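You operate a simulated robot arm through the tools that you are given. There is no shell and no other tool. Be economical: measure what you need, move in short steps, check, and stop when the job is done.

Carry out the task below with a simulated robot arm. There is one attempt and no reset: what you move stays moved.

TASK
Fetch the green-cap bottle and stand it on the blue table mat.

It is judged by the outcome, as a careful person would: the job done as asked, and still so three seconds after it is handed in. It fails if anything else is knocked over, pushed out of place, dropped, spilled or broken. A push-on lid holds only when it is set on centred and level and pressed home; a screw cap is set on level and turned clockwise until tight.

THE ROBOT
A 7-joint arm with a two-finger parallel gripper, fixed in place. Base frame: the origin is at the foot of the arm, x ahead of it, y to its left, z up; the work surface is at about z = -3. Readings come in mm, rad, newtons and seconds.
With the tool pointing down near the work surface it reaches from about 220 to 580 mm from the base axis. Its first joint turns from -1.152 to 1.152 rad. Payload 2.5 kg.
The tool frame sits at the grasp point between the pads (the TCP): z along the fingers, y along the line on which they close. The tips reach 23 mm beyond it. The gripper opens to 94 mm. The fingers are 38 mm wide and 10 mm thick; the gripper's body (54 by 96 mm) begins 39 mm behind the TCP.
Orientation is that of the tool frame in the base frame, as a unit quaternion [w, x, y, z]. With the fingers straight down and closing along the base's y, the tool's x points along the base's -x, its y along +y and its z along -z.

THE INTERFACE
- The arm moves only by the tool nudge_tool. Its arguments are lists of equal length, an entry for each row: "delta_pos": the shift along the tool's x, y, z in m, a list of three; "dr": the turn, a rotation vector about the tool's x, y, z in rad, a list of three. In form: {"delta_pos": [[dx, dy, dz], ...], "dr": [[rx, ry, rz], ...]}. A call has 1 to 20 rows; each row shifts and turns the commanded pose from where the row before left it, along the tool's axes as they then stand. "grip" is the opening, from 0 (shut) to 1 (fully open), set as the call begins (left out, the last holds). Rows are played at 5 a second. More than 50 mm and 0.15 rad between two rows, or a gripper value outside its range, and nothing of the call is played. Where a pose cannot be reached the arm comes as near as it can. A force on the tool above 40 N (or 10 N above the force at the start of the call, whichever is more), or a blocked arm, ends the call early, and 0.2 s more pass. The fingers move at their own pace (about 108 mm/s each) and stop on an object; they squeeze with about 40 N. The grip force told is the motor's: it shows also when the fingers shut on nothing. Time passes only in rows, and 0.2 s behind the last, so rows that do not move let the fingers close. It gives the time, the measured TCP pose, the force on the tool (base axes), the opening and the grip force at its end, in the units of the frame above (readings bear some noise).
- Cameras (640 x 400 px; columns grow to the right, rows downward): "scene" is fixed at [74.1, -404.6, 522]; the picture's right is [1.00, -0.06, 0.00], its down [-0.05, -0.76, -0.65] and it looks along [0.04, 0.64, -0.76] (base axes); focal length 215 px, centre (320, 200). "wrist" rides on the gripper at [-39, 0, -44] in the tool frame; the picture's right is [0.00, -1.00, 0.00], its down [0.97, 0.00, -0.24] and it looks along [0.24, 0.00, 0.97] (tool axes); focal length 218 px, centre (320, 200). There is no depth. A picture from a camera that has moved, and an enlarged one, comes with that camera's place and axes in the base frame and with its lens.
- get_image(camera): a new picture of that camera. The clock stands still meanwhile.
- close_up(camera, box): a new picture of the part [left, top, right, bottom] of that camera's present view, enlarged. The clock stands still meanwhile.
- finish_job(): hands the job in; it is judged then, once.

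Work in short steps. Places have to be worked out from the pictures, the camera data and where the tool is seen: move nearer, look again, correct. Check each grasp and each placing, and mend what went wrong. You have 90 turns and 46 pictures in all, those below and enlarged ones among them. Open the gripper and draw the arm clear of the work before you hand the job in, unless the task says otherwise; then end with one line.

The tools are called after "Request:" as name(argument=value, ...) on one line, values as JSON. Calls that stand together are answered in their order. nudge_tool: Moves the arm, as the interface text tells. Its arguments: {"type":"object","properties":{"delta_pos":{"type":"array"},"dr":{"type":"array"},"grip":{"type":"number"}},"required":["delta_pos","dr"]} The other tools are called the same way: get_image (camera) takes a picture; close_up (camera, box) takes an enlarged picture of a part of a camera's view; finish_job () hands the job in.

At the start:

```text
time: 0.0
tcp_pos: [294.8, 244.2, 258.7]
tool_rot: [0.001, 0.0, 1.0, 0.0]
wrist_force: [0.5, 0.0, -0.1]
opening: 94.2
grip_force: 0.1
```

scene: 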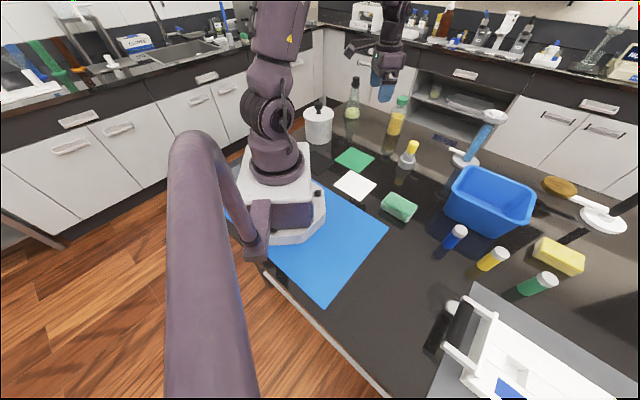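
wrist: 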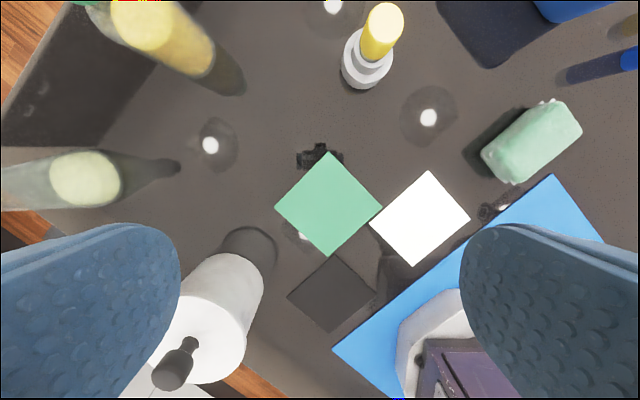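

I'll look closer at the candidates: a yellow bottle with a green cap seems to be around scene pixel (398,115).

Request:
close_up(camera="scene", box=[300, 60, 460, 220])

Request:
close_up(camera="scene", box=[400, 160, 640, 310])

Request:
close_up(camera="scene", box=[200, 160, 440, 310])

```text
2.50 times, centred on (380, 140) of scene
camera zoom: at [74.1, -404.6, 522.0], right [1.0, -0.06, 0.0], down [-0.05, -0.76, -0.65], along [0.04, 0.64, -0.76], focal length 537 px, centre (170, 350)
```

zoom: 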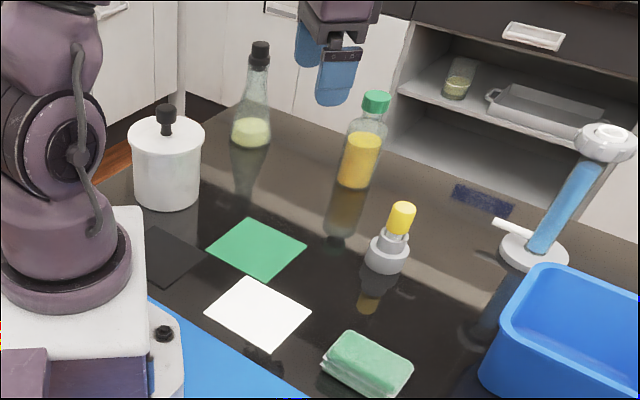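

```text
2.67 times, centred on (520, 235) of scene
camera zoom: at [74.1, -404.6, 522.0], right [1.0, -0.06, 0.0], down [-0.05, -0.76, -0.65], along [0.04, 0.64, -0.76], focal length 573 px, centre (-213, 107)
```

zoom: 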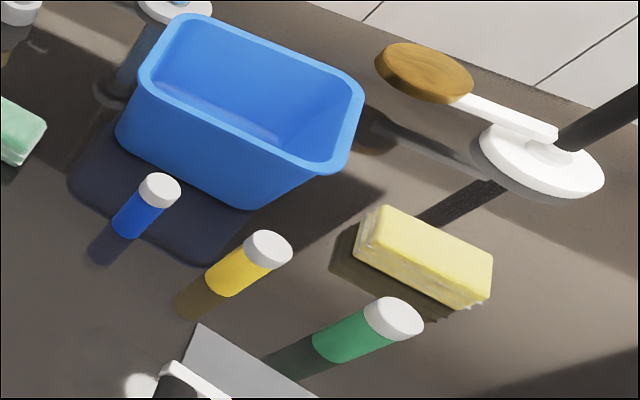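

```text
2.67 times, centred on (320, 235) of scene
camera zoom: at [74.1, -404.6, 522.0], right [1.0, -0.06, 0.0], down [-0.05, -0.76, -0.65], along [0.04, 0.64, -0.76], focal length 573 px, centre (320, 107)
```

zoom: 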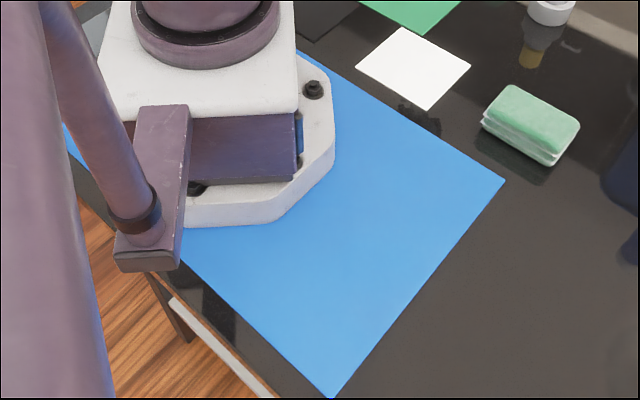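

The target is the yellow-filled bottle with a green cap at roughly (440, 390), about 155 mm tall. The mat's corner is near (294, -79), so I'd place it around (212, -90). I need the bottle's profile, so I'll zoom in tightly.

Request:
close_up(camera="scene", box=[364, 90, 428, 140])

Request:
close_up(camera="wrist", box=[60, 0, 260, 125])

```text
8.00 times, centred on (396, 115) of scene
camera zoom: at [74.1, -404.6, 522.0], right [1.0, -0.06, 0.0], down [-0.05, -0.76, -0.65], along [0.04, 0.64, -0.76], focal length 1720 px, centre (-288, 880)
```

zoom: 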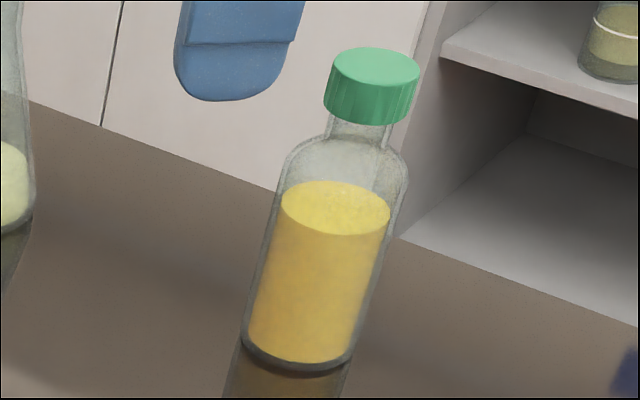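

```text
3.20 times, centred on (160, 62) of wrist
camera zoom: at [332.9, 245.8, 302.9], right [0.0, -1.0, 0.0], down [-0.97, 0.0, 0.24], along [-0.24, 0.0, -0.97], focal length 698 px, centre (832, 640)
```

zoom: 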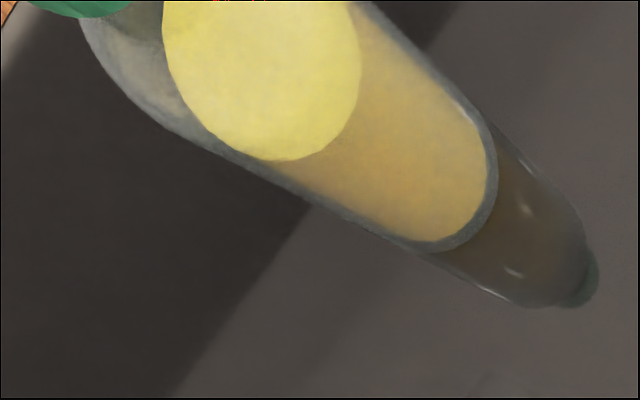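

The bottle is at about (446, 404), which is radius 602 mm, azimuth 0.74, about 150 mm tall. The cap is about 43 mm wide and spans z≈129–150. I'll yaw so the fingers close tangentially, staying high, and then move outward part of the way to test reach.

Request:
nudge_tool(delta_pos=[[0, 0, 0], [0, 0, 0], [0, 0, 0], [0, 0, 0], [0, 0, 0], [-0.035, 0.004, 0], [-0.035, 0.004, 0], [-0.035, 0.004, 0], [-0.035, 0.004, 0], [-0.02, 0, 0], [0, 0, 0]], dr=[[0, 0, -0.148], [0, 0, -0.148], [0, 0, -0.148], [0, 0, -0.148], [0, 0, -0.148], [0, 0, 0], [0, 0, 0], [0, 0, 0], [0, 0, 0], [0, 0, 0], [0, 0, 0]], grip=1)

Request:
get_image(camera="wrist")

```text
time: 2.4
tcp_pos: [401.5, 366.2, 255.6]
tool_rot: [0.0, -0.361, 0.932, -0.001]
wrist_force: [0.8, -0.1, -0.6]
opening: 94.0
grip_force: 0.0
```

```text
38 pictures are left
camera wrist: at [430.3, 393.9, 300.5], right [0.67, -0.74, 0.0], down [-0.72, -0.65, 0.24], along [-0.18, -0.16, -0.97], focal length 218 px, centre (320, 200)
```

wrist: 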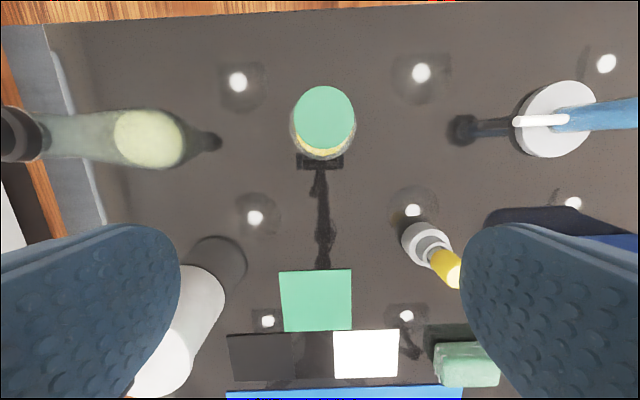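

The cap centre works out to (445, 404), which agrees with the earlier estimate. I'll move out to be above it and test the reach.

Request:
nudge_tool(delta_pos=[[-0.02, -0.0005, 0], [-0.02, -0.0005, 0], [-0.018, -0.0005, 0], [0, 0, 0], [0, 0, 0]], dr=[[0, 0, 0], [0, 0, 0], [0, 0, 0], [0, 0, 0], [0, 0, 0]])

Request:
get_image(camera="wrist")

```text
time: 3.6
tcp_pos: [439.8, 397.6, 254.8]
tool_rot: [-0.001, -0.361, 0.932, -0.001]
wrist_force: [-0.3, -0.7, -0.9]
opening: 94.2
grip_force: 0.1
out of reach, approached as far as the arm can: row 3
```

```text
37 pictures are left
camera wrist: at [466.9, 424.6, 299.8], right [0.67, -0.74, 0.0], down [-0.72, -0.65, 0.24], along [-0.18, -0.16, -0.97], focal length 218 px, centre (320, 200)
```

wrist: 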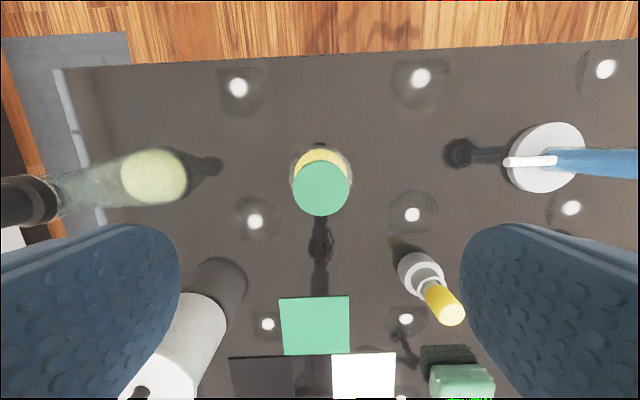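

The arm got to radius 593 against the 600 needed, and the lateral alignment is good. The 38 mm wide fingers would already cover the cap. I'll go down partway with the open gripper and check whether the reach improves lower.

Request:
nudge_tool(delta_pos=[[0, 0, 0.025], [0, 0, 0.025], [0, 0, 0], [-0.004, 0, 0], [0, 0, 0]], dr=[[0, 0, 0], [0, 0, 0], [0, 0, 0], [0, 0, 0], [0, 0, 0]])

```text
time: 4.8
tcp_pos: [442.6, 400.2, 205.0]
tool_rot: [0.0, -0.362, 0.932, 0.0]
wrist_force: [0.1, -0.9, -1.3]
opening: 94.0
grip_force: 0.1
```

Reach improves as it goes lower, now 596. I'll nudge out 4 mm more and go down to TCP z≈139 around the cap.

Request:
nudge_tool(delta_pos=[[-0.002, 0.0005, 0.02], [-0.002, 0.0005, 0.02], [0, 0, 0.015], [0, 0, 0.011], [0, 0, 0], [0, 0, 0]], dr=[[0, 0, 0], [0, 0, 0], [0, 0, 0], [0, 0, 0], [0, 0, 0], [0, 0, 0]])

Request:
get_image(camera="wrist")

Request:
close_up(camera="scene", box=[348, 70, 444, 145])

```text
time: 6.2
tcp_pos: [444.1, 404.0, 139.9]
tool_rot: [0.001, -0.362, 0.932, 0.001]
wrist_force: [0.0, -0.8, -0.2]
opening: 94.3
grip_force: 0.0
```

```text
36 pictures are left
camera wrist: at [473.3, 430.6, 184.9], right [0.67, -0.74, 0.0], down [-0.72, -0.65, 0.24], along [-0.18, -0.16, -0.97], focal length 218 px, centre (320, 200)
```

wrist: 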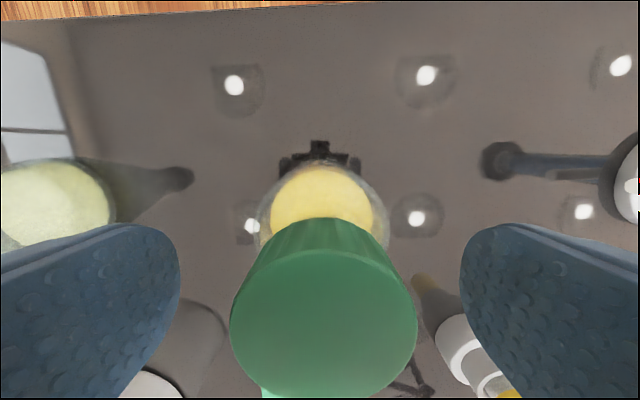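

```text
5.33 times, centred on (396, 108) of scene
camera zoom: at [74.1, -404.6, 522.0], right [1.0, -0.06, 0.0], down [-0.05, -0.76, -0.65], along [0.04, 0.64, -0.76], focal length 1146 px, centre (-85, 693)
```

zoom: 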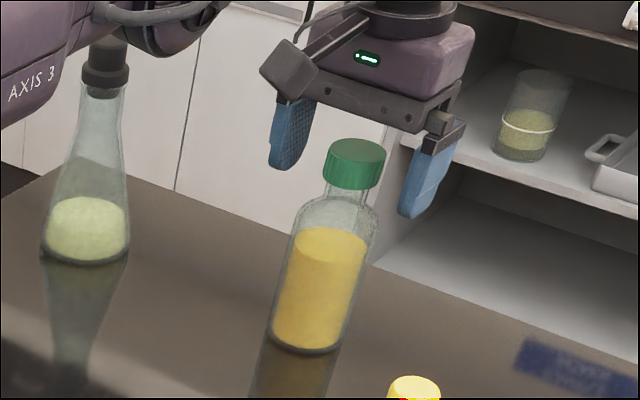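

The cap sits between the fingers and is centred. I'll narrow first and then close gently.

Request:
nudge_tool(delta_pos=[[0, 0, 0], [0, 0, 0], [0, 0, 0]], dr=[[0, 0, 0], [0, 0, 0], [0, 0, 0]], grip=0.5)

Request:
get_image(camera="wrist")

```text
time: 7.0
tcp_pos: [444.4, 403.4, 140.7]
tool_rot: [0.0, -0.362, 0.932, 0.0]
wrist_force: [0.4, 0.3, -0.1]
opening: 46.8
grip_force: 0.1
```

```text
34 pictures are left
camera wrist: at [473.3, 430.7, 185.1], right [0.67, -0.74, 0.0], down [-0.72, -0.65, 0.24], along [-0.18, -0.16, -0.97], focal length 218 px, centre (320, 200)
```

wrist: 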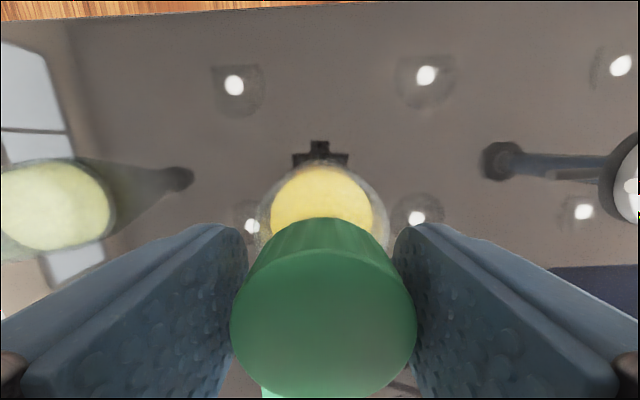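

The cap is centred between the fingers, so I'll close on it.

Request:
nudge_tool(delta_pos=[[0, 0, 0], [0, 0, 0], [0, 0, 0], [0, 0, 0]], dr=[[0, 0, 0], [0, 0, 0], [0, 0, 0], [0, 0, 0]], grip=0.0)

```text
time: 8.0
tcp_pos: [446.2, 402.0, 139.9]
tool_rot: [0.0, -0.362, 0.932, 0.001]
wrist_force: [1.2, -1.3, 1.2]
opening: 37.7
grip_force: 39.8
```

It's gripped: opening 37.7 mm, force 40 N. I'll lift 20 mm slowly and check that the whole bottle comes up.

Request:
nudge_tool(delta_pos=[[0, 0, -0.005], [0, 0, -0.005], [0, 0, -0.005], [0, 0, -0.005], [0, 0, 0], [0, 0, 0]], dr=[[0, 0, 0], [0, 0, 0], [0, 0, 0], [0, 0, 0], [0, 0, 0], [0, 0, 0]])

Request:
close_up(camera="scene", box=[348, 70, 444, 145])

Request:
get_image(camera="scene")

```text
time: 9.4
tcp_pos: [444.3, 403.8, 161.0]
tool_rot: [0.001, -0.362, 0.932, 0.0]
wrist_force: [0.2, 0.1, -4.2]
opening: 37.4
grip_force: 40.3
```

```text
5.33 times, centred on (396, 108) of scene
camera zoom: at [74.2, -404.6, 522.0], right [1.0, -0.06, 0.0], down [-0.05, -0.76, -0.65], along [0.04, 0.64, -0.76], focal length 1146 px, centre (-85, 693)
```

zoom: 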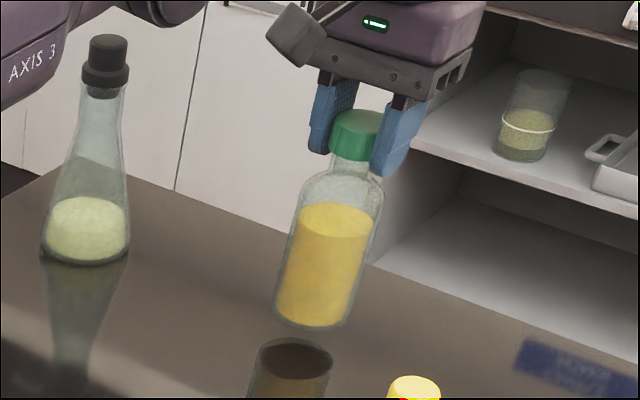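

```text
32 pictures are left
```

scene: 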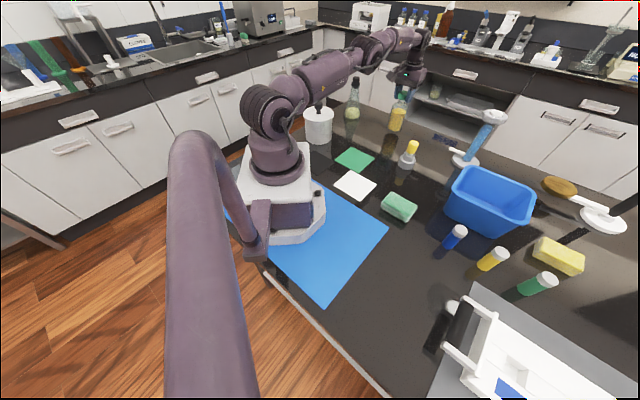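

The whole bottle hangs upright with about 4 N of weight, and it slipped nothing. I'll keep lifting to z≈260 while retracting along the radius to about 350.

Request:
nudge_tool(delta_pos=[[0.005, 0, -0.015], [0.01, 0, -0.02], [0.015, 0, -0.02], [0.02, 0, -0.02], [0.025, 0, -0.02], [0.025, 0, -0.005], [0.025, 0, 0], [0.025, 0, 0], [0.025, 0, 0], [0.025, 0, 0], [0.025, 0, 0], [0.015, 0, 0], [0.01, 0, 0], [0, 0, 0]], dr=[[0, 0, 0], [0, 0, 0], [0, 0, 0], [0, 0, 0], [0, 0, 0], [0, 0, 0], [0, 0, 0], [0, 0, 0], [0, 0, 0], [0, 0, 0], [0, 0, 0], [0, 0, 0], [0, 0, 0], [0, 0, 0]])

```text
time: 12.4
tcp_pos: [258.8, 235.6, 260.3]
tool_rot: [0.0, -0.362, 0.932, 0.001]
wrist_force: [0.2, -0.6, -4.0]
opening: 37.2
grip_force: 39.7
```

Now r=350, azimuth 0.74, and the bottle's bottom is about 115 mm up. I'll swing clockwise about the base to azimuth -0.39, turning the tool with it.

Request:
nudge_tool(delta_pos=[[0.00114, -0.0282, 0], [0.00114, -0.0282, 0], [0.00114, -0.0282, 0], [0.00114, -0.0282, 0], [0.00114, -0.0282, 0], [0.00114, -0.0282, 0], [0.00114, -0.0282, 0], [0.00114, -0.0282, 0], [0.00114, -0.0282, 0], [0.00114, -0.0282, 0], [0.00114, -0.0282, 0], [0.00114, -0.0282, 0], [0.00114, -0.0282, 0], [0.00114, -0.0282, 0], [0, 0, 0]], dr=[[0, 0, 0.0808], [0, 0, 0.0808], [0, 0, 0.0808], [0, 0, 0.0808], [0, 0, 0.0808], [0, 0, 0.0808], [0, 0, 0.0808], [0, 0, 0.0808], [0, 0, 0.0808], [0, 0, 0.0808], [0, 0, 0.0808], [0, 0, 0.0808], [0, 0, 0.0808], [0, 0, 0.0808], [0, 0, 0]])

Request:
get_image(camera="scene")

Request:
get_image(camera="wrist")

```text
time: 15.6
tcp_pos: [325.6, -135.4, 262.7]
tool_rot: [0.0, 0.195, 0.981, 0.0]
wrist_force: [0.2, 0.2, -3.2]
opening: 37.4
grip_force: 40.2
```

```text
31 pictures are left
```

scene: 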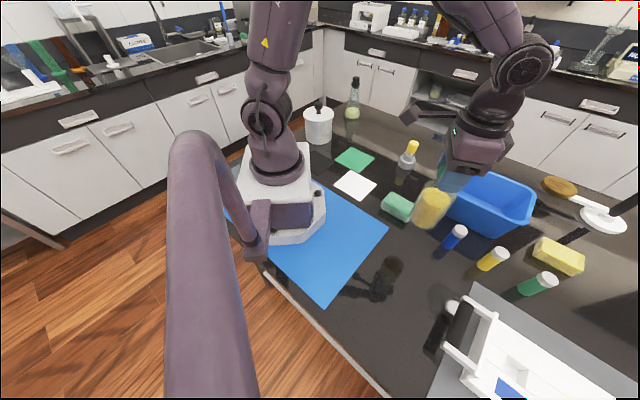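

```text
30 pictures are left
camera wrist: at [360.7, -149.6, 307.5], right [-0.38, -0.92, 0.0], down [-0.9, 0.37, 0.24], along [-0.22, 0.09, -0.97], focal length 218 px, centre (320, 200)
```

wrist: 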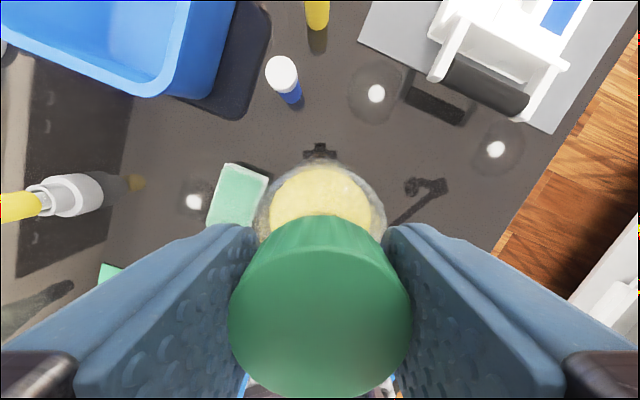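

The swing came out well (r=352, azimuth -0.39). Next I'll retract radially to r≈231, above the mat, and check the minimum reach.

Request:
nudge_tool(delta_pos=[[0.015, 0, 0], [0.015, 0, 0], [0.015, 0, 0], [0.015, 0, 0], [0.015, 0, 0.01], [0.015, 0, 0.01], [0.015, 0, 0.01], [0.015, 0, 0.01], [0, 0, 0], [0, 0, 0]], dr=[[0, 0, 0], [0, 0, 0], [0, 0, 0], [0, 0, 0], [0, 0, 0], [0, 0, 0], [0, 0, 0], [0, 0, 0], [0, 0, 0], [0, 0, 0]])

Request:
get_image(camera="scene")

Request:
get_image(camera="wrist")

```text
time: 17.8
tcp_pos: [212.9, -88.0, 220.4]
tool_rot: [0.0, 0.194, 0.981, 0.0]
wrist_force: [-0.1, 0.6, -3.0]
opening: 38.1
grip_force: 39.7
```

```text
29 pictures are left
```

scene: 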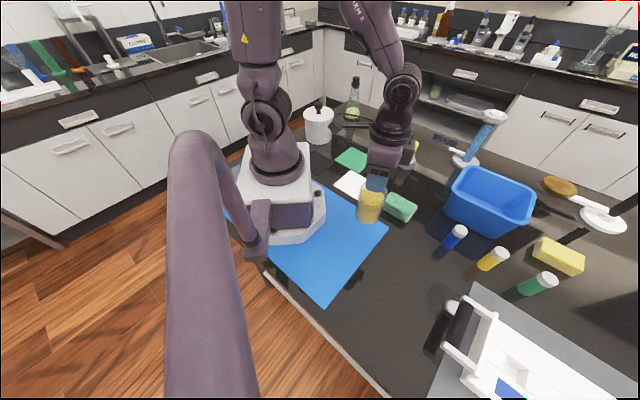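

```text
28 pictures are left
camera wrist: at [249.5, -102.2, 265.8], right [-0.38, -0.92, 0.0], down [-0.9, 0.37, 0.24], along [-0.22, 0.09, -0.97], focal length 218 px, centre (320, 200)
```

wrist: 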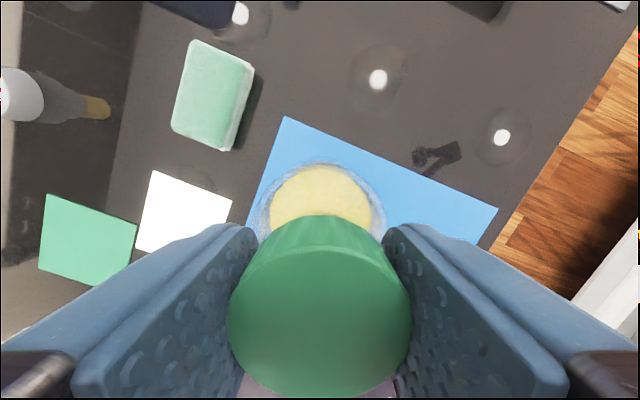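

Two views agree the mat corner is at (296, -78), so the bottle centre (213, -88) is about 50–65 mm inside both nearby edges. I'll lower to just above contact (z≈145).

Request:
nudge_tool(delta_pos=[[0, 0, 0.015], [0, 0, 0.015], [0, 0, 0.015], [0, 0, 0.015], [0, 0, 0.01], [0, 0, 0.005], [0, 0, 0], [0, 0, 0]], dr=[[0, 0, 0], [0, 0, 0], [0, 0, 0], [0, 0, 0], [0, 0, 0], [0, 0, 0], [0, 0, 0], [0, 0, 0]])

Request:
close_up(camera="scene", box=[300, 140, 460, 240])

```text
time: 19.6
tcp_pos: [214.5, -88.8, 144.8]
tool_rot: [0.0, 0.194, 0.981, 0.0]
wrist_force: [0.7, -0.5, -2.9]
opening: 37.8
grip_force: 39.5
```

```text
4.00 times, centred on (380, 190) of scene
camera zoom: at [74.2, -404.6, 522.0], right [1.0, -0.06, 0.0], down [-0.05, -0.76, -0.65], along [0.04, 0.64, -0.76], focal length 860 px, centre (80, 240)
```

zoom: 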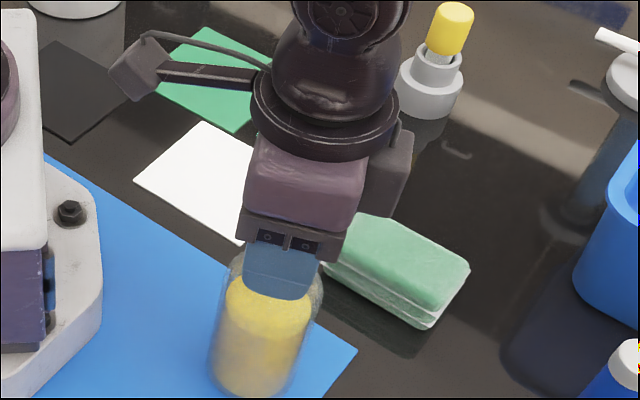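

Weight is still fully carried (-2.9 N), so there's no contact yet. I'll lower in 1 mm steps and watch the force.

Request:
nudge_tool(delta_pos=[[0, 0, 0.001], [0, 0, 0.001], [0, 0, 0.001], [0, 0, 0], [0, 0, 0]], dr=[[0, 0, 0], [0, 0, 0], [0, 0, 0], [0, 0, 0], [0, 0, 0]])

```text
time: 20.8
tcp_pos: [214.7, -89.3, 142.3]
tool_rot: [0.001, 0.195, 0.981, 0.0]
wrist_force: [-3.3, 0.9, 18.6]
opening: 37.8
grip_force: 39.6
```

The bottle is on the mat with about 18 N of push. I'll ease up slightly so it releases without any spring-back.

Request:
nudge_tool(delta_pos=[[0, 0, -0.0007], [0, 0, 0], [0, 0, 0]], dr=[[0, 0, 0], [0, 0, 0], [0, 0, 0]])

```text
time: 21.6
tcp_pos: [216.1, -89.2, 142.7]
tool_rot: [0.0, 0.194, 0.981, 0.0]
wrist_force: [0.0, -1.9, 2.7]
opening: 38.2
grip_force: 40.2
```

Contact is now light (2.7 N), so I'll open the gripper.

Request:
nudge_tool(delta_pos=[[0, 0, 0], [0, 0, 0], [0, 0, 0], [0, 0, 0]], dr=[[0, 0, 0], [0, 0, 0], [0, 0, 0], [0, 0, 0]], grip=0.8)

Request:
get_image(camera="wrist")

```text
time: 22.6
tcp_pos: [215.3, -87.8, 143.7]
tool_rot: [-0.001, 0.194, 0.981, 0.0]
wrist_force: [-0.7, -0.2, 0.1]
opening: 75.2
grip_force: 0.1
```

```text
26 pictures are left
camera wrist: at [250.4, -102.5, 188.0], right [-0.38, -0.92, 0.0], down [-0.9, 0.37, 0.24], along [-0.22, 0.09, -0.97], focal length 218 px, centre (320, 200)
```

wrist: 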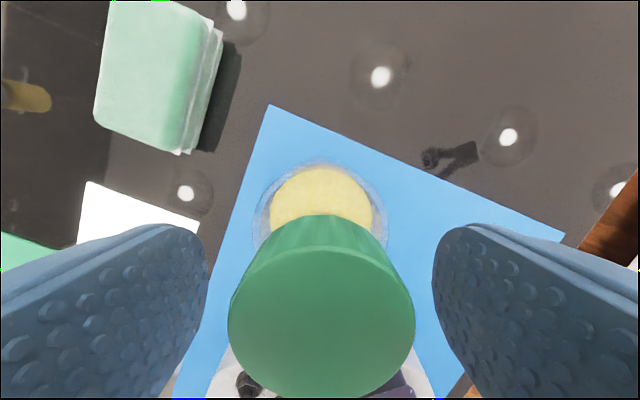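

It's released and standing upright with the fingers clear. I'll rise straight up and then draw outward.

Request:
nudge_tool(delta_pos=[[0, 0, -0.01], [0, 0, -0.02], [0, 0, -0.025], [0, 0, -0.025], [0, 0, -0.025], [0, 0, -0.015], [-0.02, 0, 0], [-0.03, 0, 0], [-0.03, 0, 0], [-0.03, 0, 0], [0, 0, 0]], dr=[[0, 0, 0], [0, 0, 0], [0, 0, 0], [0, 0, 0], [0, 0, 0], [0, 0, 0], [0, 0, 0], [0, 0, 0], [0, 0, 0], [0, 0, 0], [0, 0, 0]])

Request:
get_image(camera="scene")

Request:
close_up(camera="scene", box=[300, 140, 460, 240])

```text
time: 25.0
tcp_pos: [317.7, -127.9, 265.0]
tool_rot: [0.0, 0.194, 0.981, 0.0]
wrist_force: [0.3, 0.2, 0.2]
opening: 75.2
grip_force: 0.1
```

```text
25 pictures are left
```

scene: 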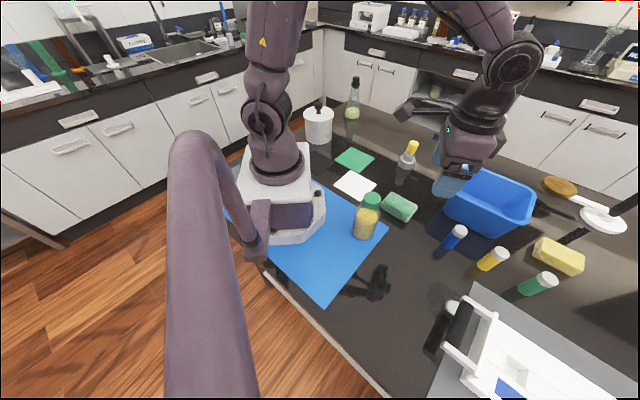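

```text
4.00 times, centred on (380, 190) of scene
camera zoom: at [74.2, -404.6, 522.0], right [1.0, -0.06, 0.0], down [-0.05, -0.76, -0.65], along [0.04, 0.64, -0.76], focal length 860 px, centre (80, 240)
```

zoom: 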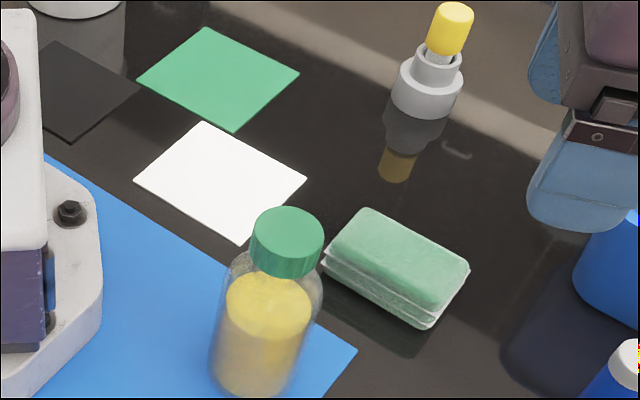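

The bottle stands upright on the mat, nothing else has moved, and the gripper is clear, so I'm handing the job in.

Request:
finish_job()

```text
The job is handed in.
```

The green-cap bottle is standing upright on the blue mat with its cap on. Nothing else was disturbed, and the arm is clear with the gripper open.
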